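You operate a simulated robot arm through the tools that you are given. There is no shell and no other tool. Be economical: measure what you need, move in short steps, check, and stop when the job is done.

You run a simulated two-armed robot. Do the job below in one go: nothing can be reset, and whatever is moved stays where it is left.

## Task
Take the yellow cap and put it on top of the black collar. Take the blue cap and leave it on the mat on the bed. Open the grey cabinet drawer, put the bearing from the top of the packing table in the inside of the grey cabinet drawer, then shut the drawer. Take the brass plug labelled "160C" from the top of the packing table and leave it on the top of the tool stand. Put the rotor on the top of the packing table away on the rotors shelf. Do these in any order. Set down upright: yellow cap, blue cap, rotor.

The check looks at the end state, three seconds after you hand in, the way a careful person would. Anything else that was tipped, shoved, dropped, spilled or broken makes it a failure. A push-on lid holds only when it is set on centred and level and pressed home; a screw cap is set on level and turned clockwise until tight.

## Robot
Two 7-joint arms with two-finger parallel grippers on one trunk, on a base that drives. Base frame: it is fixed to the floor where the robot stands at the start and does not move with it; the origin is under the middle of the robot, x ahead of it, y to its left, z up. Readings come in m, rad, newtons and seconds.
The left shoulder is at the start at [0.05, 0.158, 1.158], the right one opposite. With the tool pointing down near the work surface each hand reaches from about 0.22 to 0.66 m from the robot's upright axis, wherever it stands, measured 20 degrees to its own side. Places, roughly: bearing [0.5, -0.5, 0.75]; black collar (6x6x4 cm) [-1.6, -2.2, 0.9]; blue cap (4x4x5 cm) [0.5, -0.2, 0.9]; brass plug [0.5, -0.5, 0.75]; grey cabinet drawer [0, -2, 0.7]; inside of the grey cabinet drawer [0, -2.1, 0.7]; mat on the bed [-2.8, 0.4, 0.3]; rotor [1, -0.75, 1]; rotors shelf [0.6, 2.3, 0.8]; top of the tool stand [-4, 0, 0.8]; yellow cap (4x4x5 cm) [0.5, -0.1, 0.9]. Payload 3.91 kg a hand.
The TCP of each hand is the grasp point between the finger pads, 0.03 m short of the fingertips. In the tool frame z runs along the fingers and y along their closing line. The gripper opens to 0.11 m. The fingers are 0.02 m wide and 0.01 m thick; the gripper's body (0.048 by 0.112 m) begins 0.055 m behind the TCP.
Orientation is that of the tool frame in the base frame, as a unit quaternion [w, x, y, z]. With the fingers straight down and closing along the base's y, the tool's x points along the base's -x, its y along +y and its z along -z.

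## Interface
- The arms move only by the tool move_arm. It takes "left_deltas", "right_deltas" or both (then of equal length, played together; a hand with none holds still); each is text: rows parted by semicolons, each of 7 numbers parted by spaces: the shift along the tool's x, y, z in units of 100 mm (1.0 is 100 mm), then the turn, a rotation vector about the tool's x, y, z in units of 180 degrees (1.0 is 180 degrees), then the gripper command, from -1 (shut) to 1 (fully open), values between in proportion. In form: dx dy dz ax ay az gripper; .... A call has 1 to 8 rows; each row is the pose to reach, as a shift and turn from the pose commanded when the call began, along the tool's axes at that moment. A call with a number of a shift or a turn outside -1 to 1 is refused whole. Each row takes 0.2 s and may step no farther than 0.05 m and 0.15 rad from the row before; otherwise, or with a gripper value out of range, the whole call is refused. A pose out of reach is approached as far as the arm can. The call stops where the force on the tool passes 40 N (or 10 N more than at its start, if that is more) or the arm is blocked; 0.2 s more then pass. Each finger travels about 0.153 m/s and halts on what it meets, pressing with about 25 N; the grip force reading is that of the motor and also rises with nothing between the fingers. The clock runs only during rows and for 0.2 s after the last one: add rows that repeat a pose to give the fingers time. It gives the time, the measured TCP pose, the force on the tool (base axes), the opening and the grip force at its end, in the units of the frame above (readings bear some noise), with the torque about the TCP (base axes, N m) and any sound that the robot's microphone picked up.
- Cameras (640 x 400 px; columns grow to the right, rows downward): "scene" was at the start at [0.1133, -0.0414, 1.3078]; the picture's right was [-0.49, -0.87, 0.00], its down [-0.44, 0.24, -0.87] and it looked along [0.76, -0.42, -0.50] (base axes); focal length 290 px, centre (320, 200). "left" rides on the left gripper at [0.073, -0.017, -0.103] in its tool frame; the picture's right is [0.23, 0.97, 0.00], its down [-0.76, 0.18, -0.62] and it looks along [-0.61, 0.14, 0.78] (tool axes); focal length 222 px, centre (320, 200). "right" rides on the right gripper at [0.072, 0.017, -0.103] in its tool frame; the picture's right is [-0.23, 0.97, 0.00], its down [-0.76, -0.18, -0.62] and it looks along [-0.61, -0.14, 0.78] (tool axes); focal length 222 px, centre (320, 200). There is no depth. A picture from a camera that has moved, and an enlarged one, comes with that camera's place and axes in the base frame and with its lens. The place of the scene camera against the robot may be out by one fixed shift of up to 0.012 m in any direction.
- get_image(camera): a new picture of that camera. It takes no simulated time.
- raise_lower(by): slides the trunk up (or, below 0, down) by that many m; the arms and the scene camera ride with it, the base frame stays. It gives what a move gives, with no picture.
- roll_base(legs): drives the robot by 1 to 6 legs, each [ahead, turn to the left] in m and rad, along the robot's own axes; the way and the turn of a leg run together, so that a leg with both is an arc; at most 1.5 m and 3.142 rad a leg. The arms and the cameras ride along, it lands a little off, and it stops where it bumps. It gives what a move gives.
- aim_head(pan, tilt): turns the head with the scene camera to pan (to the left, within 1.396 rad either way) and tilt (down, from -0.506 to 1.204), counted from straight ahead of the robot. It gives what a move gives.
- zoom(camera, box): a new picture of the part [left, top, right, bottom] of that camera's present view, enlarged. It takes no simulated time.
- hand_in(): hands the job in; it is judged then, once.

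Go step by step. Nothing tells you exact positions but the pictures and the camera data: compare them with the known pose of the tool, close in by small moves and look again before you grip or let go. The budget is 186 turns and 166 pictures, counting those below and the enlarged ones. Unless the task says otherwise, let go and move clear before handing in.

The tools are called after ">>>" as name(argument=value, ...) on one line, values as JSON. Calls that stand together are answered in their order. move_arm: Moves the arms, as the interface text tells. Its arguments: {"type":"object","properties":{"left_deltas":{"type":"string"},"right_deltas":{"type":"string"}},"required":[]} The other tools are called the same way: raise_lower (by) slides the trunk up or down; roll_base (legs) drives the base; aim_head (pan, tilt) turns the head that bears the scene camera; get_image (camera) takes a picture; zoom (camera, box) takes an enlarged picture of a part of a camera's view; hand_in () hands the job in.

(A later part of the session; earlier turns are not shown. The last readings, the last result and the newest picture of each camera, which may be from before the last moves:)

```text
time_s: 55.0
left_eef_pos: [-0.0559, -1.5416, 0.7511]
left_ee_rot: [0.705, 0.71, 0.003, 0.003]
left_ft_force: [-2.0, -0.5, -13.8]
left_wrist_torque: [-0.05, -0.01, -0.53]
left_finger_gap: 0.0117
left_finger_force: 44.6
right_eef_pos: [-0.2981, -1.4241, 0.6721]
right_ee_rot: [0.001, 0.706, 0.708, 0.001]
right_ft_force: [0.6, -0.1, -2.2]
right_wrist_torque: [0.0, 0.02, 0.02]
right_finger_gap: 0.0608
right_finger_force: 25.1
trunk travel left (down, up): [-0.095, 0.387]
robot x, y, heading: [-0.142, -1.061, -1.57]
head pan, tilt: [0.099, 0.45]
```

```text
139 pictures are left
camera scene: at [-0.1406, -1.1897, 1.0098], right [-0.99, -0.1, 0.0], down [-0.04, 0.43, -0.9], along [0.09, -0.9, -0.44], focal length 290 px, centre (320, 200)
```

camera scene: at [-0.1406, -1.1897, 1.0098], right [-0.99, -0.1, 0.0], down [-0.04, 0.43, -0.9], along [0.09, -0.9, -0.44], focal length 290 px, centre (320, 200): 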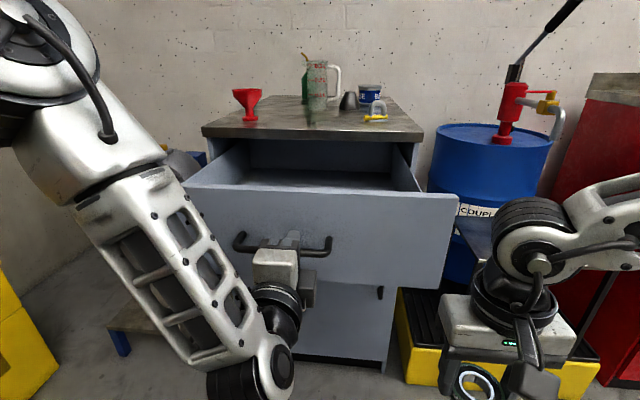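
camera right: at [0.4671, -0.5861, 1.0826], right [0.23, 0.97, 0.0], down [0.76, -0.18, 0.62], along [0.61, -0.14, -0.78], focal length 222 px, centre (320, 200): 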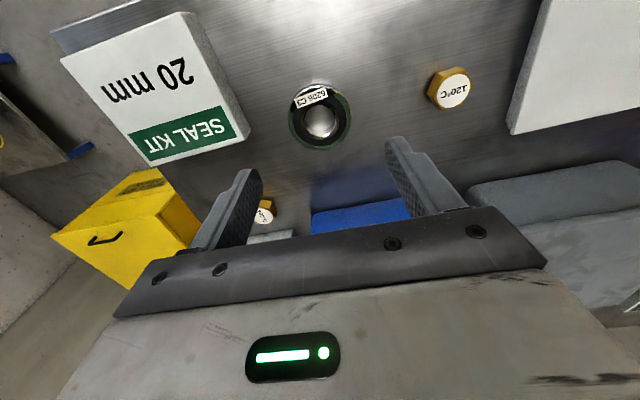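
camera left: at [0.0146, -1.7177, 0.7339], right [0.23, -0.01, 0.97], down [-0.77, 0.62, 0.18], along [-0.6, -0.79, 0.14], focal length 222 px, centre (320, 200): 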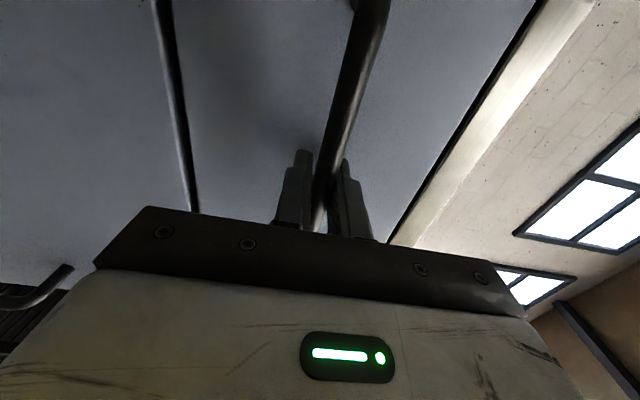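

The drawer is open about 28 cm. Release the handle, back off, raise the trunk, then shift to place the bearing with the right hand.

>>> move_arm(left_deltas="0 0 0 0 0 0 1; 0 0 0 0 0 0 1; 0 0 0 0 0 0 1")

>>> roll_base(legs=[[-0.12, 0]])

>>> raise_lower(by=0.34)

>>> roll_base(legs=[[0, 0.9], [0.18, 0], [0, -0.9]])

>>> aim_head(pan=0, tilt=0.8)

>>> get_image(camera="scene")

>>> get_image(camera="right")

```text
time_s: 55.8
left_eef_pos: [-0.0572, -1.5402, 0.751]
left_ee_rot: [0.706, 0.708, 0.002, 0.003]
left_ft_force: [-0.1, 0.8, -0.6]
left_wrist_torque: [-0.02, 0.0, 0.04]
left_finger_gap: 0.1103
left_finger_force: 0.0
right_eef_pos: [-0.2978, -1.423, 0.6738]
right_ee_rot: [0.001, 0.706, 0.708, 0.001]
right_ft_force: [-0.3, 0.2, -2.2]
right_wrist_torque: [-0.01, 0.01, 0.01]
right_finger_gap: 0.0608
right_finger_force: 25.1
trunk travel left (down, up): [-0.095, 0.387]
robot x, y, heading: [-0.1427, -1.0579, -1.566]
head pan, tilt: [0.099, 0.45]
```

```text
time_s: 57.0
left_eef_pos: [-0.0571, -1.4214, 0.7511]
left_ee_rot: [0.705, 0.709, 0.002, 0.002]
left_ft_force: [0.0, 0.5, 0.3]
left_wrist_torque: [-0.02, 0.01, 0.04]
left_finger_gap: 0.11
left_finger_force: 0.1
right_eef_pos: [-0.2991, -1.3037, 0.6737]
right_ee_rot: [0.0, 0.706, 0.708, 0.001]
right_ft_force: [0.7, 1.5, -1.5]
right_wrist_torque: [0.0, 0.0, 0.0]
right_finger_gap: 0.0607
right_finger_force: 24.7
trunk travel left (down, up): [-0.095, 0.387]
robot x, y, heading: [-0.145, -0.9423, -1.564]
head pan, tilt: [0.099, 0.45]
```

```text
time_s: 60.4
left_eef_pos: [-0.0557, -1.4227, 1.0915]
left_ee_rot: [0.705, 0.709, 0.003, 0.003]
left_ft_force: [0.7, -0.5, 0.9]
left_wrist_torque: [0.01, -0.01, 0.03]
left_finger_gap: 0.1101
left_finger_force: 0.0
right_eef_pos: [-0.2982, -1.3044, 1.0134]
right_ee_rot: [0.0, 0.707, 0.708, 0.001]
right_ft_force: [-0.4, 0.9, -1.4]
right_wrist_torque: [0.07, 0.01, -0.02]
right_finger_gap: 0.0608
right_finger_force: 25.2
trunk travel left (down, up): [-0.435, 0.047]
robot x, y, heading: [-0.1441, -0.9406, -1.564]
head pan, tilt: [0.099, 0.45]
```

```text
time_s: 66.5
left_eef_pos: [0.0861, -1.5341, 1.0913]
left_ee_rot: [0.705, 0.709, 0.004, 0.004]
left_ft_force: [0.6, 0.2, -0.5]
left_wrist_torque: [0.01, 0.01, 0.04]
left_finger_gap: 0.11
left_finger_force: 0.1
right_eef_pos: [-0.1558, -1.4157, 1.0142]
right_ee_rot: [0.0, 0.704, 0.71, 0.001]
right_ft_force: [0.9, 1.0, -2.7]
right_wrist_torque: [0.0, -0.02, 0.02]
right_finger_gap: 0.0608
right_finger_force: 25.3
trunk travel left (down, up): [-0.435, 0.047]
robot x, y, heading: [-0.0033, -1.05, -1.564]
head pan, tilt: [0.099, 0.45]
```

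```text
time_s: 67.3
left_eef_pos: [0.0866, -1.5339, 1.0916]
left_ee_rot: [0.705, 0.709, 0.005, 0.004]
left_ft_force: [0.2, -0.4, -0.1]
left_wrist_torque: [0.0, 0.0, -0.01]
left_finger_gap: 0.1101
left_finger_force: 0.0
right_eef_pos: [-0.1554, -1.4172, 1.014]
right_ee_rot: [0.0, 0.705, 0.709, 0.0]
right_ft_force: [0.6, 0.7, -2.4]
right_wrist_torque: [0.01, -0.04, 0.02]
right_finger_gap: 0.0606
right_finger_force: 24.7
trunk travel left (down, up): [-0.435, 0.047]
robot x, y, heading: [-0.003, -1.0574, -1.564]
head pan, tilt: [0.0, 0.799]
```

```text
138 pictures are left
camera scene: at [-0.008, -1.1707, 1.3196], right [-1.0, -0.01, 0.0], down [0.0, 0.72, -0.7], along [0.0, -0.7, -0.72], focal length 290 px, centre (320, 200)
```

scene: 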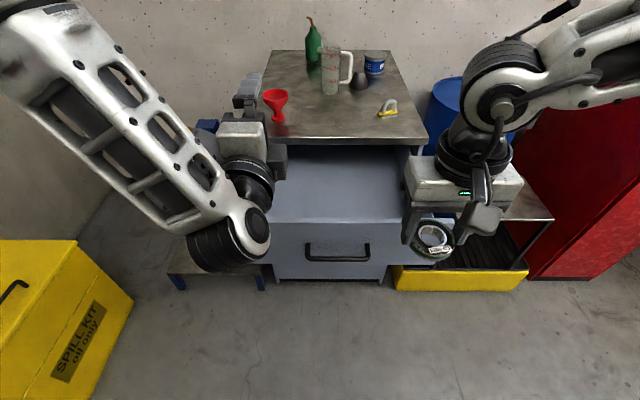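

```text
137 pictures are left
camera right: at [-0.1383, -1.3437, 1.1178], right [0.98, -0.22, 0.0], down [-0.17, -0.76, 0.62], along [-0.14, -0.61, -0.78], focal length 222 px, centre (320, 200)
```

right: 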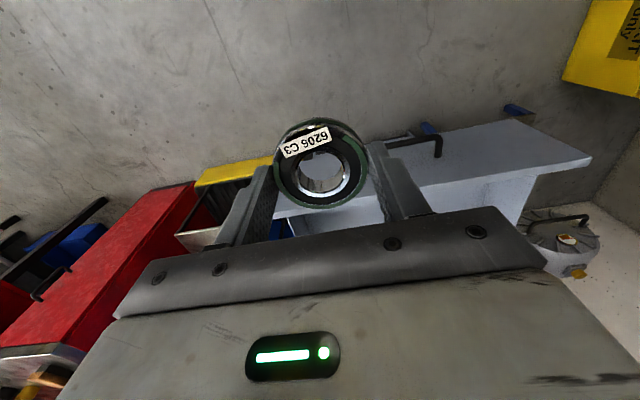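

The drawer interior spans roughly x -0.18..0.09, y -1.6..-1.85. Move the right hand over it by base and arm.

>>> roll_base(legs=[[0.18, 0]])

>>> move_arm(right_deltas="-0.4 0.2 0 0 0 0 -1; -0.8 0.4 0 0 0 0 -1; -1 0.55 0 0 0 0 -1; -1 0.55 0 0 0 0 -1")

>>> get_image(camera="right")

>>> get_image(camera="scene")

```text
time_s: 68.9
left_eef_pos: [0.0881, -1.7135, 1.0894]
left_ee_rot: [0.705, 0.709, 0.004, 0.004]
left_ft_force: [0.1, -0.1, 0.0]
left_wrist_torque: [0.0, -0.02, 0.0]
left_finger_gap: 0.1101
left_finger_force: 0.0
right_eef_pos: [-0.1541, -1.5951, 1.0122]
right_ee_rot: [0.001, 0.705, 0.71, 0.001]
right_ft_force: [0.1, -0.1, -2.8]
right_wrist_torque: [0.0, -0.06, -0.01]
right_finger_gap: 0.0608
right_finger_force: 25.1
trunk travel left (down, up): [-0.435, 0.047]
robot x, y, heading: [-0.0058, -1.2316, -1.565]
head pan, tilt: [0.0, 0.799]
```

```text
time_s: 69.9
left_eef_pos: [0.089, -1.7134, 1.0909]
left_ee_rot: [0.706, 0.708, 0.004, 0.004]
left_ft_force: [0.4, -0.1, 0.1]
left_wrist_torque: [0.02, -0.01, -0.03]
left_finger_gap: 0.11
left_finger_force: 0.1
right_eef_pos: [-0.1326, -1.6719, 1.0235]
right_ee_rot: [0.0, 0.704, 0.71, 0.0]
right_ft_force: [0.1, -0.5, -2.0]
right_wrist_torque: [-0.01, 0.01, -0.04]
right_finger_gap: 0.0609
right_finger_force: 24.7
right hand out of reach, approached as far as the arm can: row 2, 3, 4
trunk travel left (down, up): [-0.435, 0.047]
robot x, y, heading: [-0.0042, -1.2319, -1.566]
head pan, tilt: [0.0, 0.799]
```

```text
136 pictures are left
camera right: at [-0.1166, -1.5992, 1.1277], right [0.98, -0.22, 0.0], down [-0.17, -0.76, 0.62], along [-0.14, -0.61, -0.78], focal length 222 px, centre (320, 200)
```

right: 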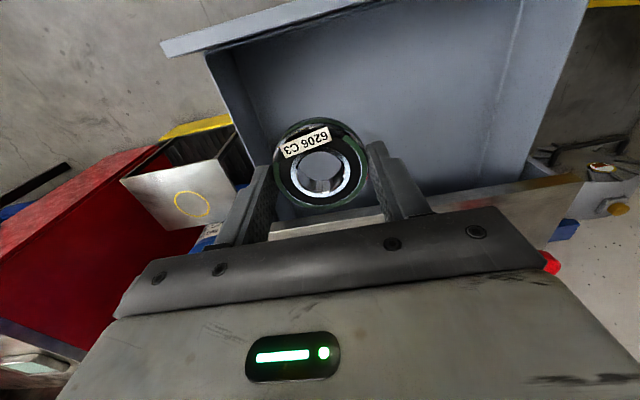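

```text
135 pictures are left
camera scene: at [-0.0069, -1.3504, 1.3196], right [-1.0, -0.01, 0.0], down [0.0, 0.72, -0.7], along [0.0, -0.7, -0.72], focal length 290 px, centre (320, 200)
```

scene: 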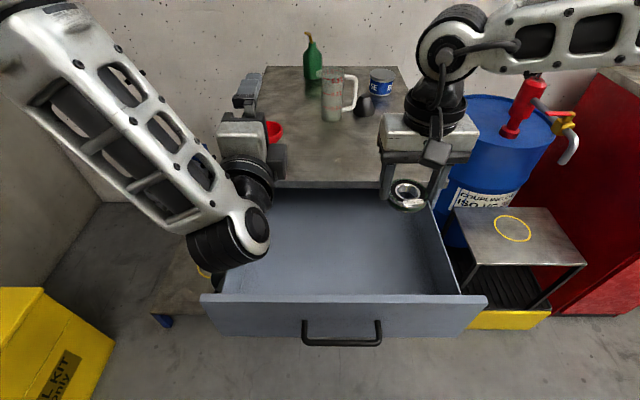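

The empty drawer is beneath the bearing. Before lowering the trunk I must get the left hand up and back so it clears the drawer.

>>> move_arm(left_deltas="0.1 0.3 -0.3 0 0 0 1; 0.2 0.6 -0.6 0 0 0 1; 0.3 1 -0.9 0 0 0 1; 0.3 1 -0.9 0 0 0 1")

>>> move_arm(left_deltas="0.1 0.3 -0.3 0 0 0 1; 0.2 0.6 -0.6 0 0 0 1; 0.3 1 -0.9 0 0 0 1; 0.3 1 -0.9 0 0 0 1")

>>> roll_base(legs=[[0.04, 0]])

>>> raise_lower(by=-0.2)

>>> get_image(camera="right")

>>> get_image(camera="scene")

```text
refused: row 3 steps farther than a row can; nothing moved
```

```text
refused: row 3 steps farther than a row can; nothing moved
```

```text
time_s: 70.7
left_eef_pos: [0.0899, -1.7531, 1.0896]
left_ee_rot: [0.705, 0.709, 0.005, 0.004]
left_ft_force: [0.5, -0.6, -0.6]
left_wrist_torque: [0.01, 0.01, -0.04]
left_finger_gap: 0.11
left_finger_force: 0.0
right_eef_pos: [-0.1326, -1.7125, 1.0228]
right_ee_rot: [0.001, 0.704, 0.71, 0.001]
right_ft_force: [0.2, 0.2, -1.6]
right_wrist_torque: [0.05, 0.01, -0.01]
right_finger_gap: 0.0605
right_finger_force: 24.9
trunk travel left (down, up): [-0.435, 0.047]
robot x, y, heading: [-0.0022, -1.2715, -1.563]
head pan, tilt: [0.0, 0.799]
```

```text
time_s: 72.9
left_eef_pos: [0.0898, -1.7514, 0.8909]
left_ee_rot: [0.705, 0.709, 0.004, 0.005]
left_ft_force: [0.2, 0.4, 0.0]
left_wrist_torque: [0.02, 0.01, 0.01]
left_finger_gap: 0.1097
left_finger_force: 0.0
right_eef_pos: [-0.1323, -1.7103, 0.8233]
right_ee_rot: [0.001, 0.705, 0.71, 0.0]
right_ft_force: [0.5, -0.2, -1.0]
right_wrist_torque: [0.03, 0.02, 0.0]
right_finger_gap: 0.0606
right_finger_force: 25.2
trunk travel left (down, up): [-0.235, 0.247]
robot x, y, heading: [0.0002, -1.27, -1.565]
head pan, tilt: [0.0, 0.799]
```

```text
134 pictures are left
camera right: at [-0.116, -1.6384, 0.9277], right [0.98, -0.22, 0.0], down [-0.17, -0.76, 0.62], along [-0.14, -0.61, -0.78], focal length 222 px, centre (320, 200)
```

right: 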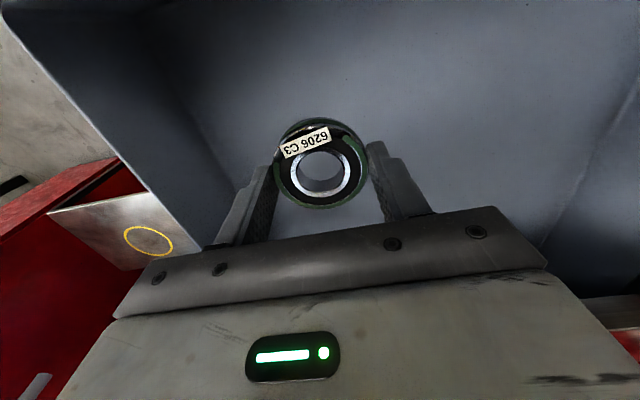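

```text
133 pictures are left
camera scene: at [-0.0065, -1.3897, 1.1196], right [-1.0, -0.01, 0.0], down [-0.01, 0.72, -0.7], along [0.0, -0.7, -0.72], focal length 290 px, centre (320, 200)
```

scene: 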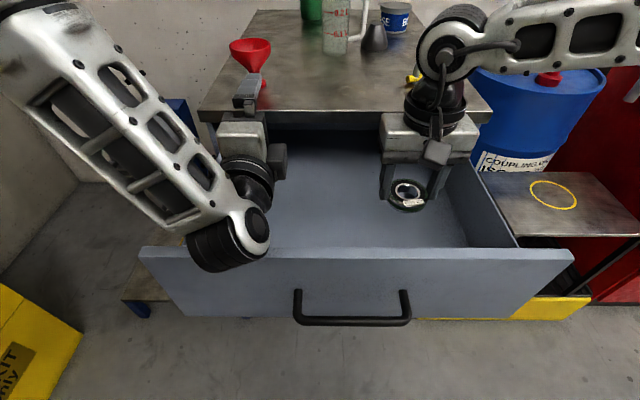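

The moves were refused, and the trunk went down safely anyway. Now raise the left hand properly before lowering further.

>>> move_arm(left_deltas="0.1 0.33 -0.1 0 0 0 1; 0.2 0.66 -0.3 0 0 0 1; 0.3 1 -0.6 0 0 0 1; 0.3 1 -0.6 0 0 0 1")

>>> move_arm(left_deltas="0.1 0.33 -0.1 0 0 0 1; 0.2 0.66 -0.3 0 0 0 1; 0.3 1 -0.6 0 0 0 1; 0.3 1 -0.6 0 0 0 1")

>>> get_image(camera="scene")

```text
time_s: 73.9
left_eef_pos: [0.1142, -1.7005, 0.9901]
left_ee_rot: [0.704, 0.71, 0.005, 0.004]
left_ft_force: [0.0, 0.0, -0.2]
left_wrist_torque: [-0.01, 0.0, -0.03]
left_finger_gap: 0.11
left_finger_force: 0.1
left hand out of reach, approached as far as the arm can: row 3, 4
right_eef_pos: [-0.1318, -1.7122, 0.8244]
right_ee_rot: [0.001, 0.705, 0.709, 0.0]
right_ft_force: [0.4, 0.6, -1.5]
right_wrist_torque: [-0.03, 0.01, 0.03]
right_finger_gap: 0.0607
right_finger_force: 24.6
trunk travel left (down, up): [-0.235, 0.247]
robot x, y, heading: [-0.0002, -1.2753, -1.564]
head pan, tilt: [0.0, 0.799]
```

```text
time_s: 74.9
left_eef_pos: [0.1259, -1.6664, 1.1116]
left_ee_rot: [0.705, 0.709, 0.005, 0.004]
left_ft_force: [0.5, 0.6, -0.1]
left_wrist_torque: [-0.01, 0.0, 0.0]
left_finger_gap: 0.11
left_finger_force: 0.0
left hand out of reach, approached as far as the arm can: row 1, 2, 3, 4
right_eef_pos: [-0.1317, -1.7105, 0.8246]
right_ee_rot: [0.001, 0.704, 0.71, 0.0]
right_ft_force: [0.0, 0.9, -1.5]
right_wrist_torque: [-0.02, -0.02, -0.03]
right_finger_gap: 0.0608
right_finger_force: 25.4
trunk travel left (down, up): [-0.235, 0.247]
robot x, y, heading: [0.0004, -1.2697, -1.567]
head pan, tilt: [0.0, 0.799]
```

```text
132 pictures are left
camera scene: at [-0.0065, -1.3897, 1.1196], right [-1.0, -0.01, 0.0], down [-0.01, 0.72, -0.7], along [0.0, -0.7, -0.72], focal length 290 px, centre (320, 200)
```

scene: 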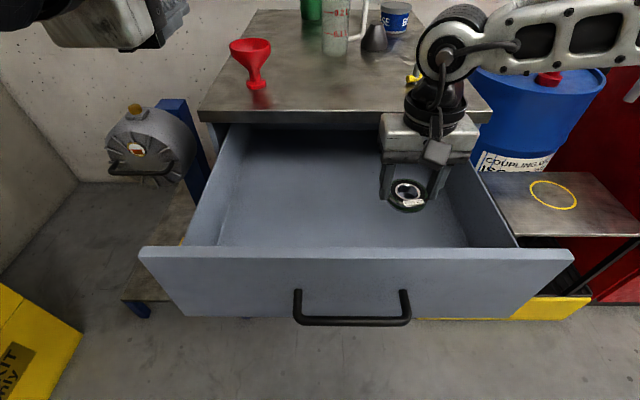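

Left is clear. Lower 7 cm further with the trunk.

>>> raise_lower(by=-0.07)

>>> get_image(camera="right")

>>> get_image(camera="scene")

```text
time_s: 76.0
left_eef_pos: [0.1253, -1.6668, 1.0419]
left_ee_rot: [0.705, 0.71, 0.004, 0.005]
left_ft_force: [0.1, 0.8, 0.0]
left_wrist_torque: [0.02, -0.02, 0.02]
left_finger_gap: 0.1099
left_finger_force: 0.1
right_eef_pos: [-0.1322, -1.7118, 0.7528]
right_ee_rot: [0.001, 0.705, 0.71, 0.0]
right_ft_force: [-0.1, 0.5, -2.1]
right_wrist_torque: [-0.02, -0.02, 0.0]
right_finger_gap: 0.0606
right_finger_force: 24.8
trunk travel left (down, up): [-0.165, 0.317]
robot x, y, heading: [-0.0026, -1.2734, -1.563]
head pan, tilt: [0.0, 0.799]
```

```text
131 pictures are left
camera right: at [-0.1161, -1.6384, 0.8577], right [0.98, -0.22, 0.0], down [-0.17, -0.76, 0.62], along [-0.14, -0.61, -0.78], focal length 222 px, centre (320, 200)
```

right: 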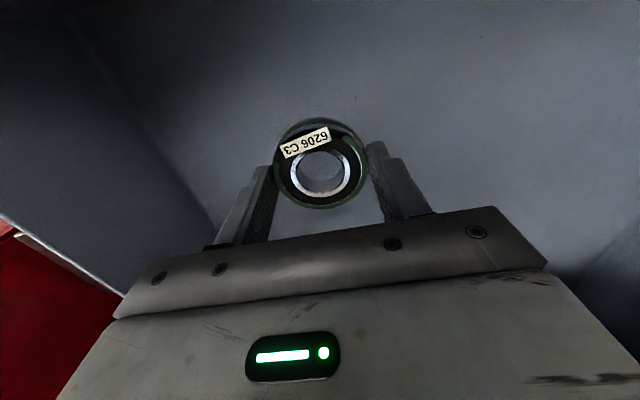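

```text
130 pictures are left
camera scene: at [-0.0065, -1.3897, 1.0496], right [-1.0, -0.01, 0.0], down [-0.01, 0.72, -0.7], along [0.0, -0.7, -0.72], focal length 290 px, centre (320, 200)
```

scene: 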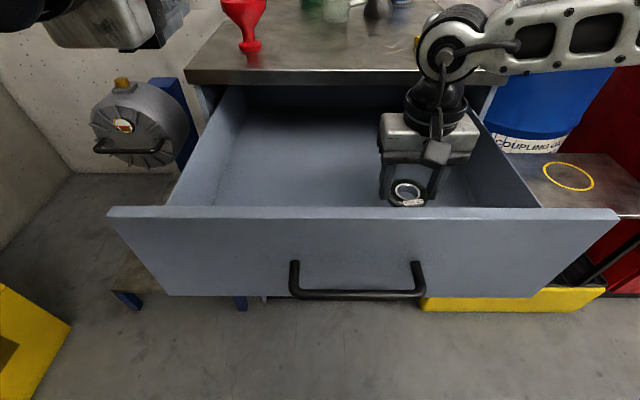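

Floor appears at about z 0.69–0.70; bearing bottom ~0.72. Step down by small trunk moves, watching the force.

>>> raise_lower(by=-0.013)

>>> move_arm(right_deltas="0 0 0.03 0 0 0 -1; 0 0 0.06 0 0 0 -1; 0 0 0.09 0 0 0 -1; 0 0 0.12 0 0 0 -1; 0 0 0.15 0 0 0 -1")

```text
time_s: 76.6
left_eef_pos: [0.1246, -1.6657, 1.0296]
left_ee_rot: [0.704, 0.71, 0.004, 0.004]
left_ft_force: [0.1, 0.0, 0.2]
left_wrist_torque: [-0.01, -0.01, 0.0]
left_finger_gap: 0.1098
left_finger_force: 0.1
right_eef_pos: [-0.1337, -1.7111, 0.7405]
right_ee_rot: [0.0, 0.705, 0.709, 0.001]
right_ft_force: [0.3, -0.6, -2.3]
right_wrist_torque: [0.02, 0.0, 0.01]
right_finger_gap: 0.0607
right_finger_force: 25.7
trunk travel left (down, up): [-0.152, 0.33]
robot x, y, heading: [-0.0052, -1.2703, -1.567]
head pan, tilt: [0.0, 0.799]
```

```text
time_s: 77.8
left_eef_pos: [0.1251, -1.6675, 1.0309]
left_ee_rot: [0.705, 0.709, 0.005, 0.004]
left_ft_force: [-0.1, 0.1, -0.3]
left_wrist_torque: [0.0, -0.01, 0.0]
left_finger_gap: 0.1099
left_finger_force: 0.1
right_eef_pos: [-0.1356, -1.7087, 0.7262]
right_ee_rot: [0.003, 0.704, 0.71, 0.001]
right_ft_force: [-0.8, 0.4, -1.9]
right_wrist_torque: [0.01, 0.01, 0.03]
right_finger_gap: 0.0607
right_finger_force: 24.7
right hand out of reach, approached as far as the arm can: row 5
trunk travel left (down, up): [-0.152, 0.33]
robot x, y, heading: [-0.0003, -1.2699, -1.561]
head pan, tilt: [0.0, 0.799]
```

>>> raise_lower(by=-0.008)

>>> get_image(camera="right")

```text
time_s: 78.4
left_eef_pos: [0.1243, -1.6678, 1.0214]
left_ee_rot: [0.705, 0.709, 0.005, 0.005]
left_ft_force: [-1.0, -0.5, 0.0]
left_wrist_torque: [0.02, -0.01, 0.02]
left_finger_gap: 0.11
left_finger_force: 0.1
right_eef_pos: [-0.1353, -1.7096, 0.7189]
right_ee_rot: [0.002, 0.704, 0.71, 0.0]
right_ft_force: [-0.2, 0.2, -2.0]
right_wrist_torque: [0.0, 0.0, 0.01]
right_finger_gap: 0.0606
right_finger_force: 25.6
trunk travel left (down, up): [-0.144, 0.338]
robot x, y, heading: [-0.0047, -1.2707, -1.561]
head pan, tilt: [0.0, 0.799]
```

```text
129 pictures are left
camera right: at [-0.1193, -1.6361, 0.8228], right [0.98, -0.22, 0.0], down [-0.17, -0.76, 0.62], along [-0.13, -0.61, -0.78], focal length 222 px, centre (320, 200)
```

right: 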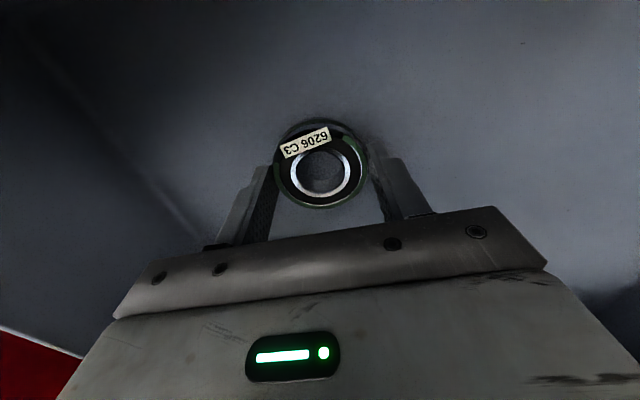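

>>> raise_lower(by=-0.008)

>>> raise_lower(by=-0.006)

```text
time_s: 78.9
left_eef_pos: [0.125, -1.6668, 1.0127]
left_ee_rot: [0.705, 0.709, 0.004, 0.005]
left_ft_force: [0.3, 0.2, -0.4]
left_wrist_torque: [0.0, -0.02, 0.02]
left_finger_gap: 0.11
left_finger_force: 0.1
right_eef_pos: [-0.1361, -1.7087, 0.7108]
right_ee_rot: [0.002, 0.704, 0.71, 0.0]
right_ft_force: [0.0, -0.1, -3.2]
right_wrist_torque: [-0.01, -0.01, 0.0]
right_finger_gap: 0.0605
right_finger_force: 24.9
trunk travel left (down, up): [-0.136, 0.346]
robot x, y, heading: [0.0006, -1.2701, -1.562]
head pan, tilt: [0.0, 0.799]
```

```text
time_s: 79.5
left_eef_pos: [0.1252, -1.6663, 1.008]
left_ee_rot: [0.705, 0.709, 0.005, 0.004]
left_ft_force: [0.2, 0.0, 0.8]
left_wrist_torque: [0.0, 0.01, 0.03]
left_finger_gap: 0.1097
left_finger_force: 0.0
right_eef_pos: [-0.1354, -1.7102, 0.7066]
right_ee_rot: [0.004, 0.704, 0.71, -0.002]
right_ft_force: [-2.5, -1.1, 17.7]
right_wrist_torque: [-0.1, 0.36, -0.09]
right_finger_gap: 0.0612
right_finger_force: 25.1
trunk travel left (down, up): [-0.13, 0.352]
robot x, y, heading: [-0.0002, -1.271, -1.565]
head pan, tilt: [0.0, 0.799]
```

The bearing touches the drawer floor (force 18 N). Open and lift away.

>>> move_arm(right_deltas="0 0 0 0 0 0 0; 0 0 0 0 0 0 0.3; 0 0 0 0 0 0 0.3; 0 0 -0.4 0 0 0 0.3; 0 0 -0.8 0 0 0 0.3")

>>> raise_lower(by=0.2)

>>> get_image(camera="scene")

```text
time_s: 80.7
left_eef_pos: [0.1262, -1.6664, 1.0063]
left_ee_rot: [0.705, 0.71, 0.004, 0.004]
left_ft_force: [0.0, 0.6, 0.4]
left_wrist_torque: [0.01, 0.01, 0.01]
left_finger_gap: 0.1099
left_finger_force: 0.0
right_eef_pos: [-0.1352, -1.7084, 0.7857]
right_ee_rot: [0.0, 0.705, 0.71, 0.001]
right_ft_force: [0.2, 0.6, -0.5]
right_wrist_torque: [-0.01, -0.02, 0.03]
right_finger_gap: 0.0716
right_finger_force: 0.2
trunk travel left (down, up): [-0.13, 0.352]
robot x, y, heading: [-0.0026, -1.2729, -1.562]
head pan, tilt: [0.0, 0.799]
```

```text
time_s: 82.9
left_eef_pos: [0.1251, -1.6661, 1.2066]
left_ee_rot: [0.705, 0.71, 0.005, 0.004]
left_ft_force: [0.1, -0.2, -0.2]
left_wrist_torque: [0.02, 0.01, 0.01]
left_finger_gap: 0.1101
left_finger_force: 0.1
right_eef_pos: [-0.1358, -1.7098, 0.9853]
right_ee_rot: [0.001, 0.704, 0.71, 0.001]
right_ft_force: [-1.0, 0.6, -0.3]
right_wrist_torque: [0.0, 0.05, -0.02]
right_finger_gap: 0.0715
right_finger_force: 0.0
trunk travel left (down, up): [-0.33, 0.152]
robot x, y, heading: [-0.0026, -1.2723, -1.567]
head pan, tilt: [0.0, 0.799]
```

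```text
128 pictures are left
camera scene: at [-0.0065, -1.3897, 1.2145], right [-1.0, -0.01, 0.0], down [-0.01, 0.72, -0.7], along [0.0, -0.7, -0.72], focal length 290 px, centre (320, 200)
```

scene: 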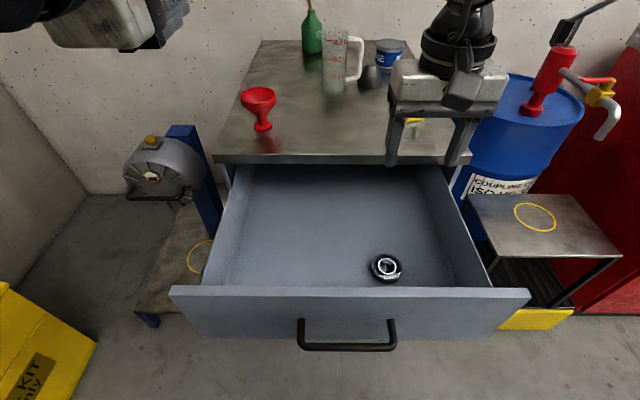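

The bearing lies in the drawer. Next I'll push the drawer shut with the closed right fingers against the top strip of the drawer front (gripper body above the counter).

>>> roll_base(legs=[[-0.24, 0]])

>>> move_arm(right_deltas="0 0.2 0 0 0 0 -1; 0 0.5 0 0 0 0 -1; 0 0.7 0 0 0 0 -1")

>>> raise_lower(by=-0.165)

>>> get_image(camera="scene")

```text
time_s: 84.6
left_eef_pos: [0.1235, -1.4281, 1.2069]
left_ee_rot: [0.706, 0.709, 0.006, 0.005]
left_ft_force: [0.0, 0.7, 0.3]
left_wrist_torque: [-0.01, 0.03, -0.02]
left_finger_gap: 0.1102
left_finger_force: 0.0
right_eef_pos: [-0.1357, -1.4709, 0.9856]
right_ee_rot: [0.001, 0.704, 0.711, 0.002]
right_ft_force: [0.3, 0.4, 0.3]
right_wrist_torque: [-0.02, 0.01, 0.0]
right_finger_gap: 0.0714
right_finger_force: 0.0
trunk travel left (down, up): [-0.33, 0.152]
robot x, y, heading: [-0.0012, -1.03, -1.563]
head pan, tilt: [0.0, 0.799]
```

```text
time_s: 85.4
left_eef_pos: [0.1254, -1.4283, 1.2064]
left_ee_rot: [0.704, 0.71, 0.005, 0.005]
left_ft_force: [-0.9, 0.1, 0.1]
left_wrist_torque: [0.03, 0.02, 0.0]
left_finger_gap: 0.11
left_finger_force: 0.1
right_eef_pos: [-0.109, -1.4509, 0.9871]
right_ee_rot: [0.002, 0.703, 0.711, 0.001]
right_ft_force: [0.3, 0.6, -0.3]
right_wrist_torque: [-0.04, 0.0, -0.01]
right_finger_gap: 0.0
right_finger_force: 25.0
right hand out of reach, approached as far as the arm can: row 1, 2, 3
trunk travel left (down, up): [-0.33, 0.152]
robot x, y, heading: [-0.0015, -1.0342, -1.564]
head pan, tilt: [0.0, 0.799]
```

```text
time_s: 87.3
left_eef_pos: [0.1244, -1.4279, 1.0419]
left_ee_rot: [0.705, 0.71, 0.005, 0.005]
left_ft_force: [-0.1, -0.2, 0.5]
left_wrist_torque: [0.0, 0.04, -0.01]
left_finger_gap: 0.1098
left_finger_force: 0.0
right_eef_pos: [-0.1092, -1.4521, 0.8214]
right_ee_rot: [0.001, 0.703, 0.711, 0.0]
right_ft_force: [-0.5, 0.3, 0.6]
right_wrist_torque: [0.0, 0.01, -0.01]
right_finger_gap: 0.0001
right_finger_force: 25.2
trunk travel left (down, up): [-0.165, 0.317]
robot x, y, heading: [-0.0038, -1.0336, -1.564]
head pan, tilt: [0.0, 0.799]
```

```text
127 pictures are left
camera scene: at [-0.0081, -1.1513, 1.0496], right [-1.0, -0.01, 0.0], down [-0.01, 0.72, -0.7], along [0.01, -0.7, -0.72], focal length 290 px, centre (320, 200)
```

scene: 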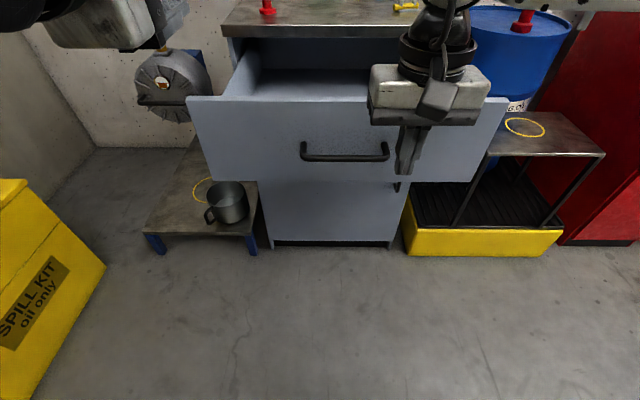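

>>> raise_lower(by=0.01)

>>> roll_base(legs=[[0.34, 0]])

>>> get_image(camera="scene")

```text
time_s: 87.9
left_eef_pos: [0.1253, -1.4289, 1.0517]
left_ee_rot: [0.704, 0.71, 0.005, 0.005]
left_ft_force: [0.6, -0.1, -0.9]
left_wrist_torque: [0.0, 0.0, 0.0]
left_finger_gap: 0.11
left_finger_force: 0.0
right_eef_pos: [-0.11, -1.4524, 0.8319]
right_ee_rot: [0.001, 0.704, 0.71, 0.0]
right_ft_force: [-0.6, 0.2, 0.2]
right_wrist_torque: [-0.04, 0.0, 0.01]
right_finger_gap: 0.0001
right_finger_force: 24.9
trunk travel left (down, up): [-0.175, 0.307]
robot x, y, heading: [-0.0047, -1.0341, -1.559]
head pan, tilt: [0.0, 0.799]
```

```text
time_s: 90.1
left_eef_pos: [0.1278, -1.7709, 1.053]
left_ee_rot: [0.705, 0.709, 0.006, 0.005]
left_ft_force: [0.3, -0.1, -1.0]
left_wrist_torque: [-0.03, 0.0, -0.04]
left_finger_gap: 0.11
left_finger_force: 0.1
right_eef_pos: [-0.1067, -1.7935, 0.8324]
right_ee_rot: [0.003, 0.704, 0.711, 0.0]
right_ft_force: [-0.1, 0.5, -0.2]
right_wrist_torque: [-0.02, 0.03, 0.01]
right_finger_gap: 0.0
right_finger_force: 25.1
trunk travel left (down, up): [-0.175, 0.307]
robot x, y, heading: [0.0009, -1.3739, -1.559]
head pan, tilt: [0.0, 0.799]
```

```text
126 pictures are left
camera scene: at [-0.0051, -1.4935, 1.0596], right [-1.0, -0.01, 0.0], down [-0.01, 0.72, -0.7], along [0.01, -0.7, -0.72], focal length 290 px, centre (320, 200)
```

scene: 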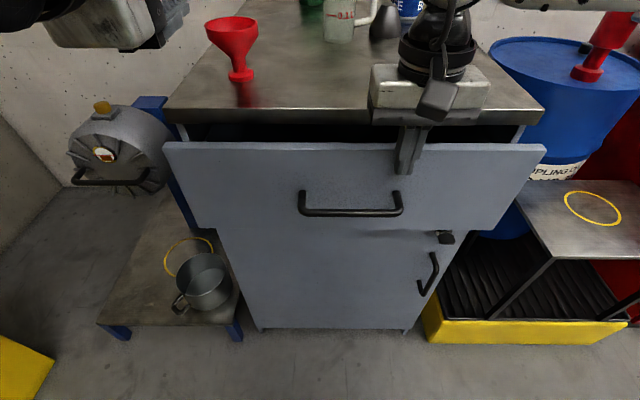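

Nearly shut. Push on in small steps.

>>> roll_base(legs=[[0.06, 0]])

>>> get_image(camera="scene")

```text
time_s: 91.2
left_eef_pos: [0.1272, -1.8301, 1.0529]
left_ee_rot: [0.705, 0.71, 0.005, 0.004]
left_ft_force: [0.0, 0.4, -0.3]
left_wrist_torque: [-0.03, 0.02, 0.0]
left_finger_gap: 0.1101
left_finger_force: 0.0
right_eef_pos: [-0.1058, -1.8469, 0.8309]
right_ee_rot: [-0.007, 0.701, 0.713, 0.006]
right_ft_force: [-0.1, 0.3, 1.5]
right_wrist_torque: [-0.02, 0.01, -0.04]
right_finger_gap: 0.0
right_finger_force: 25.3
trunk travel left (down, up): [-0.175, 0.307]
robot x, y, heading: [0.0013, -1.4331, -1.561]
head pan, tilt: [0.0, 0.799]
stopped in leg 1: the force on the tool passed its limit at 49 N (the readings are from after the stop); the commanded pose is now the measured one
```

```text
125 pictures are left
camera scene: at [-0.0047, -1.5525, 1.0596], right [-1.0, -0.01, 0.0], down [-0.01, 0.72, -0.7], along [0.01, -0.7, -0.72], focal length 290 px, centre (320, 200)
```

scene: 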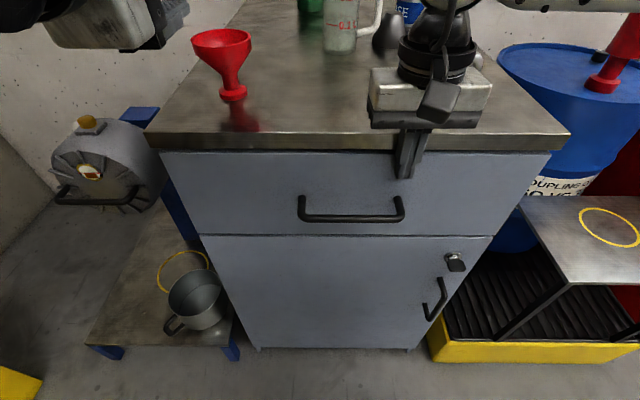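

The drawer is flush shut (handle back at y≈-1.84). Back away, raise, and turn both hands tool-down with closing along the robot's forward axis for picking caps.

>>> roll_base(legs=[[-0.5, 0]])

>>> move_arm(left_deltas="0 0 0 0.047 0 0 0.5; 0 0 0 0.094 0 0 0.5; 0 0 0 0.141 0 0 0.5; 0 0 0 0.188 0 0 0.5; 0 0 0 0.235 0 0 0.5; 0 0 0 0.282 0 0 0.5; 0 0 0 0.329 0 0 0.5; 0 0 0 0.376 0 0 0.5", right_deltas="0 0 0 0 0 -0.047 0.5; 0 0 0 0 0 -0.094 0.5; 0 0 0 0 0 -0.141 0.5; 0 0 0 0 0 -0.188 0.5; 0 0 0 0 0 -0.235 0.5; 0 0 0 0 0 -0.282 0.5; 0 0 0 0 0 -0.329 0.5; 0 0 0 0 0 -0.376 0.5")

>>> move_arm(left_deltas="0 0 0 0.042 0 0 0.5; 0 0 0 0.084 0 0 0.5; 0 0 0 0.124 0 0 0.5", right_deltas="0 0 0 0 0 -0.042 0.5; 0 0 0 0 0 -0.084 0.5; 0 0 0 0 0 -0.124 0.5")

>>> get_image(camera="scene")

```text
time_s: 94.2
left_eef_pos: [0.1236, -1.3279, 1.0519]
left_ee_rot: [0.705, 0.709, 0.004, 0.005]
left_ft_force: [0.4, -0.4, 0.0]
left_wrist_torque: [0.07, -0.02, 0.0]
left_finger_gap: 0.1101
left_finger_force: 0.0
right_eef_pos: [-0.1095, -1.3445, 0.8311]
right_ee_rot: [-0.008, 0.701, 0.713, 0.006]
right_ft_force: [-0.4, 0.4, -0.3]
right_wrist_torque: [0.01, 0.01, 0.02]
right_finger_gap: 0.0
right_finger_force: 25.0
trunk travel left (down, up): [-0.175, 0.307]
robot x, y, heading: [-0.0068, -0.9344, -1.572]
head pan, tilt: [0.0, 0.799]
```

```text
time_s: 96.0
left_eef_pos: [0.0791, -1.2463, 0.9767]
left_ee_rot: [0.168, 0.985, 0.017, 0.044]
left_ft_force: [-1.4, 1.0, 2.6]
left_wrist_torque: [0.01, -0.06, 0.02]
left_finger_gap: 0.0825
left_finger_force: 0.2
left hand out of reach, approached as far as the arm can: row 3, 4, 5, 6, 7, 8
right_eef_pos: [-0.0995, -1.313, 0.8278]
right_ee_rot: [-0.002, 0.19, 0.982, 0.008]
right_ft_force: [-0.6, -0.6, -2.1]
right_wrist_torque: [0.04, -0.1, 0.01]
right_finger_gap: 0.0827
right_finger_force: 0.0
right hand out of reach, approached as far as the arm can: row 8
trunk travel left (down, up): [-0.175, 0.307]
robot x, y, heading: [-0.0048, -0.9337, -1.564]
head pan, tilt: [0.0, 0.799]
```

```text
time_s: 96.8
left_eef_pos: [0.0676, -1.2194, 0.9941]
left_ee_rot: [-0.003, 1.0, 0.007, 0.0]
left_ft_force: [0.2, 0.0, -0.4]
left_wrist_torque: [0.01, 0.01, 0.0]
left_finger_gap: 0.0826
left_finger_force: 0.0
left hand out of reach, approached as far as the arm can: row 1, 2, 3
right_eef_pos: [-0.0829, -1.2208, 0.8291]
right_ee_rot: [0.0, 0.026, 1.0, -0.005]
right_ft_force: [-0.1, 1.1, -0.2]
right_wrist_torque: [-0.01, -0.02, 0.03]
right_finger_gap: 0.0826
right_finger_force: 0.0
right hand out of reach, approached as far as the arm can: row 1, 2, 3
trunk travel left (down, up): [-0.175, 0.307]
robot x, y, heading: [-0.0076, -0.9364, -1.565]
head pan, tilt: [0.0, 0.799]
```

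```text
124 pictures are left
camera scene: at [-0.0087, -1.0503, 1.0597], right [-1.0, -0.01, 0.0], down [-0.01, 0.72, -0.7], along [0.01, -0.7, -0.72], focal length 290 px, centre (320, 200)
```

scene: 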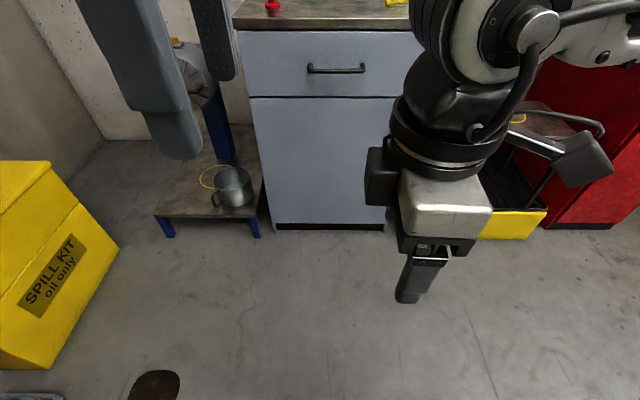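

Both hands are tool-down now but pulled inward. Raise the trunk and spread the hands forward and outward.

>>> raise_lower(by=0.175)

>>> move_arm(left_deltas="0.3 0.3 0 0 0 0 0.5; 0.6 0.6 0 0 0 0 0.5; 0.9 0.9 0 0 0 0 0.5", right_deltas="0.3 -0.3 -0.1 0 0 0 0.5; 0.6 -0.6 -0.2 0 0 0 0.5; 0.9 -0.9 -0.3 0 0 0 0.5")

>>> move_arm(left_deltas="0.3 0.3 0 0 0 0 0.5; 0.3 0.6 0 0 0 0 0.5; 0.3 0.9 0 0 0 0 0.5", right_deltas="0.3 -0.3 -0.1 0 0 0 0.5; 0.3 -0.6 -0.2 0 0 0 0.5; 0.3 -0.9 -0.3 0 0 0 0.5")

```text
time_s: 98.7
left_eef_pos: [0.0671, -1.221, 1.1682]
left_ee_rot: [-0.003, 1.0, 0.007, 0.001]
left_ft_force: [0.0, -0.2, -0.6]
left_wrist_torque: [-0.02, 0.0, 0.01]
left_finger_gap: 0.0825
left_finger_force: 0.0
right_eef_pos: [-0.0826, -1.2233, 1.0046]
right_ee_rot: [0.0, 0.028, 1.0, -0.006]
right_ft_force: [0.8, 0.3, -0.1]
right_wrist_torque: [0.01, 0.03, 0.03]
right_finger_gap: 0.0825
right_finger_force: 0.0
trunk travel left (down, up): [-0.35, 0.132]
robot x, y, heading: [-0.0028, -0.9287, -1.557]
head pan, tilt: [0.0, 0.799]
```

```text
time_s: 99.5
left_eef_pos: [0.0972, -1.2172, 1.14]
left_ee_rot: [-0.004, 1.0, 0.007, 0.0]
left_ft_force: [-0.4, -0.3, -0.4]
left_wrist_torque: [-0.02, -0.01, 0.02]
left_finger_gap: 0.0824
left_finger_force: 0.2
left hand out of reach, approached as far as the arm can: row 1, 2, 3
right_eef_pos: [-0.1002, -1.2129, 1.0157]
right_ee_rot: [0.0, 0.029, 1.0, -0.007]
right_ft_force: [-0.5, -0.1, 0.6]
right_wrist_torque: [0.02, -0.02, 0.01]
right_finger_gap: 0.0823
right_finger_force: 0.2
right hand out of reach, approached as far as the arm can: row 1, 2, 3
trunk travel left (down, up): [-0.35, 0.132]
robot x, y, heading: [-0.0039, -0.9305, -1.56]
head pan, tilt: [0.0, 0.799]
```

```text
time_s: 100.3
left_eef_pos: [0.0928, -1.2272, 1.1193]
left_ee_rot: [-0.003, 1.0, 0.007, 0.0]
left_ft_force: [-0.4, -0.2, -0.1]
left_wrist_torque: [-0.04, -0.01, 0.02]
left_finger_gap: 0.0824
left_finger_force: 0.1
left hand out of reach, approached as far as the arm can: row 1, 2, 3
right_eef_pos: [-0.0874, -1.2214, 1.0388]
right_ee_rot: [-0.002, 0.031, 0.999, -0.008]
right_ft_force: [0.6, 0.7, 0.1]
right_wrist_torque: [0.04, 0.01, 0.0]
right_finger_gap: 0.0824
right_finger_force: 0.2
right hand out of reach, approached as far as the arm can: row 1, 2, 3
trunk travel left (down, up): [-0.35, 0.132]
robot x, y, heading: [-0.0016, -0.9342, -1.562]
head pan, tilt: [0.0, 0.799]
```

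This yaw is awkward for the arms. I'll turn both hands back by 45°, which still clears the neighbouring caps, and see if they move freely.

>>> move_arm(left_deltas="0 0 0 0 0 -0.045 0.5; 0 0 0 0 0 -0.09 0.5; 0 0 0 0 0 -0.135 0.5; 0 0 0 0 0 -0.18 0.5; 0 0 0 0 0 -0.225 0.5; 0 0 0 0 0 -0.25 0.5", right_deltas="0 0 0 0 0 0.045 0.5; 0 0 0 0 0 0.09 0.5; 0 0 0 0 0 0.135 0.5; 0 0 0 0 0 0.18 0.5; 0 0 0 0 0 0.225 0.5; 0 0 0 0 0 0.25 0.5")

>>> move_arm(left_deltas="0 0.3 0 0 0 0 0.5; 0 0.6 0 0 0 0 0.5; 0 0.9 0 0 0 0 0.5", right_deltas="0 -0.3 0 0 0 0 0.5; 0 -0.6 0 0 0 0 0.5; 0 -0.9 0 0 0 0 0.5")

```text
time_s: 101.7
left_eef_pos: [0.092, -1.2277, 1.1195]
left_ee_rot: [-0.003, 0.921, 0.391, 0.001]
left_ft_force: [1.1, 0.7, -0.9]
left_wrist_torque: [0.01, -0.02, 0.0]
left_finger_gap: 0.0826
left_finger_force: 0.0
right_eef_pos: [-0.0882, -1.2197, 1.0384]
right_ee_rot: [0.002, 0.409, 0.912, -0.005]
right_ft_force: [-0.1, 0.0, -0.3]
right_wrist_torque: [0.01, -0.02, 0.0]
right_finger_gap: 0.0827
right_finger_force: 0.1
trunk travel left (down, up): [-0.35, 0.132]
robot x, y, heading: [-0.0024, -0.9314, -1.566]
head pan, tilt: [0.0, 0.799]
```

```text
time_s: 102.5
left_eef_pos: [0.1572, -1.2915, 1.1198]
left_ee_rot: [-0.003, 0.921, 0.388, 0.001]
left_ft_force: [0.1, -0.5, -1.1]
left_wrist_torque: [0.02, 0.03, -0.01]
left_finger_gap: 0.0826
left_finger_force: 0.0
right_eef_pos: [-0.1544, -1.2805, 1.0397]
right_ee_rot: [0.002, 0.408, 0.913, -0.005]
right_ft_force: [0.3, -0.9, -0.4]
right_wrist_torque: [-0.01, 0.02, -0.02]
right_finger_gap: 0.0825
right_finger_force: 0.0
trunk travel left (down, up): [-0.35, 0.132]
robot x, y, heading: [-0.0054, -0.9316, -1.561]
head pan, tilt: [0.0, 0.799]
```

Arms free at 45°. Back up and turn to face the caps at the packing table.

>>> roll_base(legs=[[-0.7, 0], [0, 1.562]])

>>> aim_head(pan=0.2, tilt=0.9)

>>> get_image(camera="scene")

>>> get_image(camera="left")

```text
time_s: 110.2
left_eef_pos: [0.3526, -0.0788, 1.12]
left_ee_rot: [-0.003, 0.386, 0.923, -0.002]
left_ft_force: [-0.6, -0.6, -0.8]
left_wrist_torque: [0.02, 0.04, 0.01]
left_finger_gap: 0.0826
left_finger_force: 0.1
right_eef_pos: [0.335, -0.3903, 1.0387]
right_ee_rot: [0.005, -0.347, 0.938, -0.003]
right_ft_force: [-0.8, 0.4, 1.1]
right_wrist_torque: [0.0, -0.01, 0.03]
right_finger_gap: 0.0826
right_finger_force: 0.1
trunk travel left (down, up): [-0.35, 0.132]
robot x, y, heading: [-0.0059, -0.2325, -0.016]
head pan, tilt: [0.0, 0.799]
```

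```text
time_s: 110.9
left_eef_pos: [0.353, -0.0787, 1.1208]
left_ee_rot: [-0.003, 0.386, 0.923, -0.001]
left_ft_force: [0.4, 0.5, -0.3]
left_wrist_torque: [0.0, -0.01, -0.02]
left_finger_gap: 0.0824
left_finger_force: 0.2
right_eef_pos: [0.3338, -0.3894, 1.0392]
right_ee_rot: [0.004, -0.347, 0.938, -0.002]
right_ft_force: [0.2, 1.9, -1.1]
right_wrist_torque: [0.03, 0.01, -0.03]
right_finger_gap: 0.0827
right_finger_force: 0.0
trunk travel left (down, up): [-0.35, 0.132]
robot x, y, heading: [-0.0058, -0.2292, -0.01]
head pan, tilt: [0.201, 0.901]
```

```text
123 pictures are left
camera scene: at [0.0997, -0.2148, 1.2267], right [0.19, -0.98, 0.0], down [-0.77, -0.15, -0.62], along [0.61, 0.12, -0.78], focal length 290 px, centre (320, 200)
```

scene: 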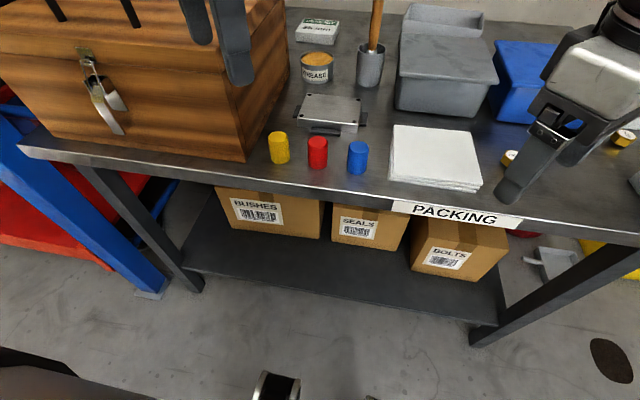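

```text
122 pictures are left
camera left: at [0.2899, -0.0394, 1.2238], right [0.53, 0.85, 0.0], down [0.67, -0.42, 0.62], along [0.52, -0.33, -0.79], focal length 222 px, centre (320, 200)
```

left: 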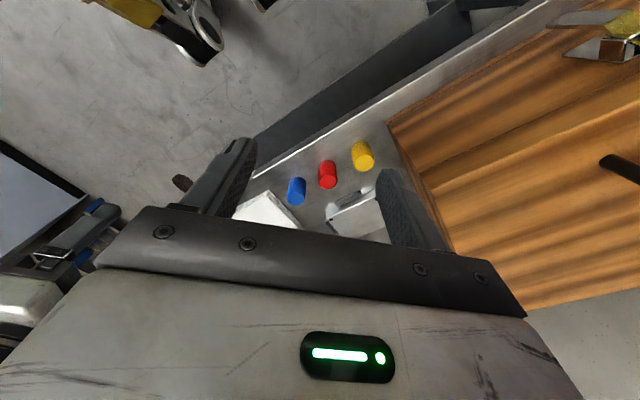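

Yellow is at (0.477, -0.068), close to the wooden chest, so I'll take it with the right hand after turning left, making the fingers close along base x; blue then goes to the left hand.

>>> roll_base(legs=[[0, 0.66]])

>>> aim_head(pan=-0.4, tilt=0.8)

>>> get_image(camera="right")

>>> get_image(camera="scene")

```text
time_s: 113.1
left_eef_pos: [0.1835, 0.1116, 1.1197]
left_ee_rot: [-0.003, 0.066, 0.998, -0.003]
left_ft_force: [-0.3, 0.8, 0.0]
left_wrist_torque: [0.02, 0.02, 0.0]
left_finger_gap: 0.0822
left_finger_force: 0.1
right_eef_pos: [0.3607, -0.1463, 1.0384]
right_ee_rot: [0.006, -0.632, 0.775, 0.0]
right_ft_force: [-0.1, 0.4, 0.3]
right_wrist_torque: [-0.01, -0.01, -0.03]
right_finger_gap: 0.0824
right_finger_force: 0.1
trunk travel left (down, up): [-0.35, 0.132]
robot x, y, heading: [-0.0075, -0.2317, 0.648]
head pan, tilt: [0.201, 0.901]
```

```text
time_s: 114.1
left_eef_pos: [0.1837, 0.1118, 1.1202]
left_ee_rot: [-0.003, 0.067, 0.998, -0.003]
left_ft_force: [0.2, 0.1, -0.9]
left_wrist_torque: [-0.01, -0.03, 0.02]
left_finger_gap: 0.0824
left_finger_force: 0.0
right_eef_pos: [0.3598, -0.1462, 1.0391]
right_ee_rot: [0.006, -0.632, 0.775, 0.0]
right_ft_force: [0.9, -0.5, 0.3]
right_wrist_torque: [-0.02, -0.01, 0.01]
right_finger_gap: 0.0827
right_finger_force: 0.1
trunk travel left (down, up): [-0.35, 0.132]
robot x, y, heading: [-0.0119, -0.2333, 0.648]
head pan, tilt: [-0.4, 0.799]
```

```text
121 pictures are left
camera right: at [0.3285, -0.2144, 1.1427], right [-0.91, 0.42, 0.0], down [0.32, 0.71, 0.63], along [0.27, 0.57, -0.78], focal length 222 px, centre (320, 200)
```

right: 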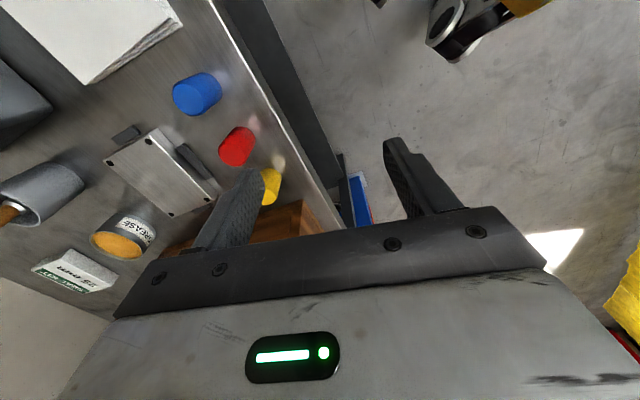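

```text
120 pictures are left
camera scene: at [0.0956, -0.1845, 1.2346], right [0.24, -0.97, 0.0], down [-0.7, -0.18, -0.7], along [0.68, 0.17, -0.72], focal length 290 px, centre (320, 200)
```

scene: 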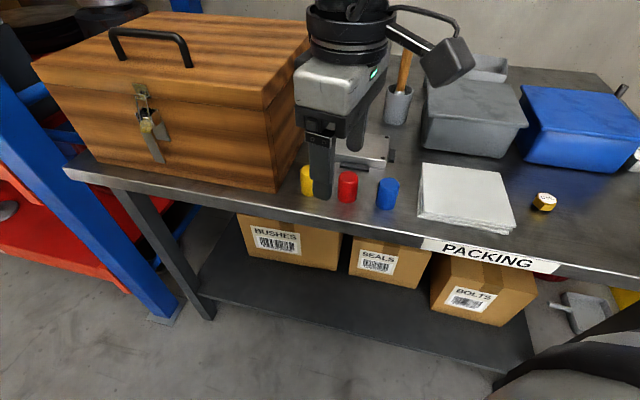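

>>> move_arm(right_deltas="-0.3 -0.28 0 0 0 0 0.5; -0.6 -0.56 0 0 0 0 0.5; -0.9 -0.85 0 0 0 0 0.5; -0.9 -0.85 0 0 0 0 0.5")

>>> get_image(camera="right")

```text
time_s: 115.1
left_eef_pos: [0.1823, 0.1103, 1.1206]
left_ee_rot: [-0.002, 0.067, 0.998, -0.002]
left_ft_force: [-0.1, -0.3, 0.4]
left_wrist_torque: [0.0, -0.01, -0.01]
left_finger_gap: 0.0827
left_finger_force: 0.0
right_eef_pos: [0.4614, -0.0746, 1.0394]
right_ee_rot: [0.005, -0.631, 0.776, 0.0]
right_ft_force: [0.2, -0.3, 0.9]
right_wrist_torque: [0.01, -0.01, 0.03]
right_finger_gap: 0.0825
right_finger_force: 0.1
trunk travel left (down, up): [-0.35, 0.132]
robot x, y, heading: [-0.0095, -0.2308, 0.65]
head pan, tilt: [-0.4, 0.799]
```

```text
119 pictures are left
camera right: at [0.4294, -0.1423, 1.1438], right [-0.91, 0.42, 0.0], down [0.32, 0.71, 0.63], along [0.27, 0.57, -0.78], focal length 222 px, centre (320, 200)
```

right: 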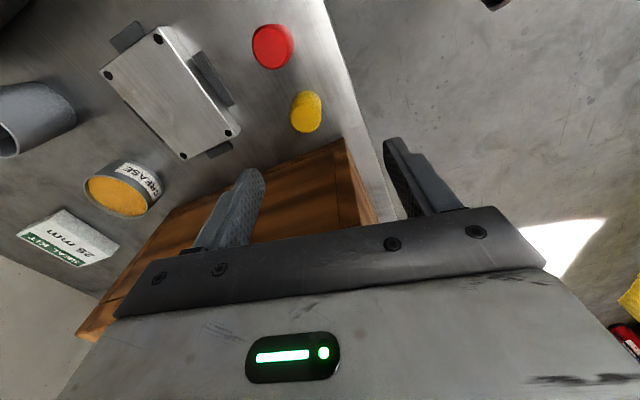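

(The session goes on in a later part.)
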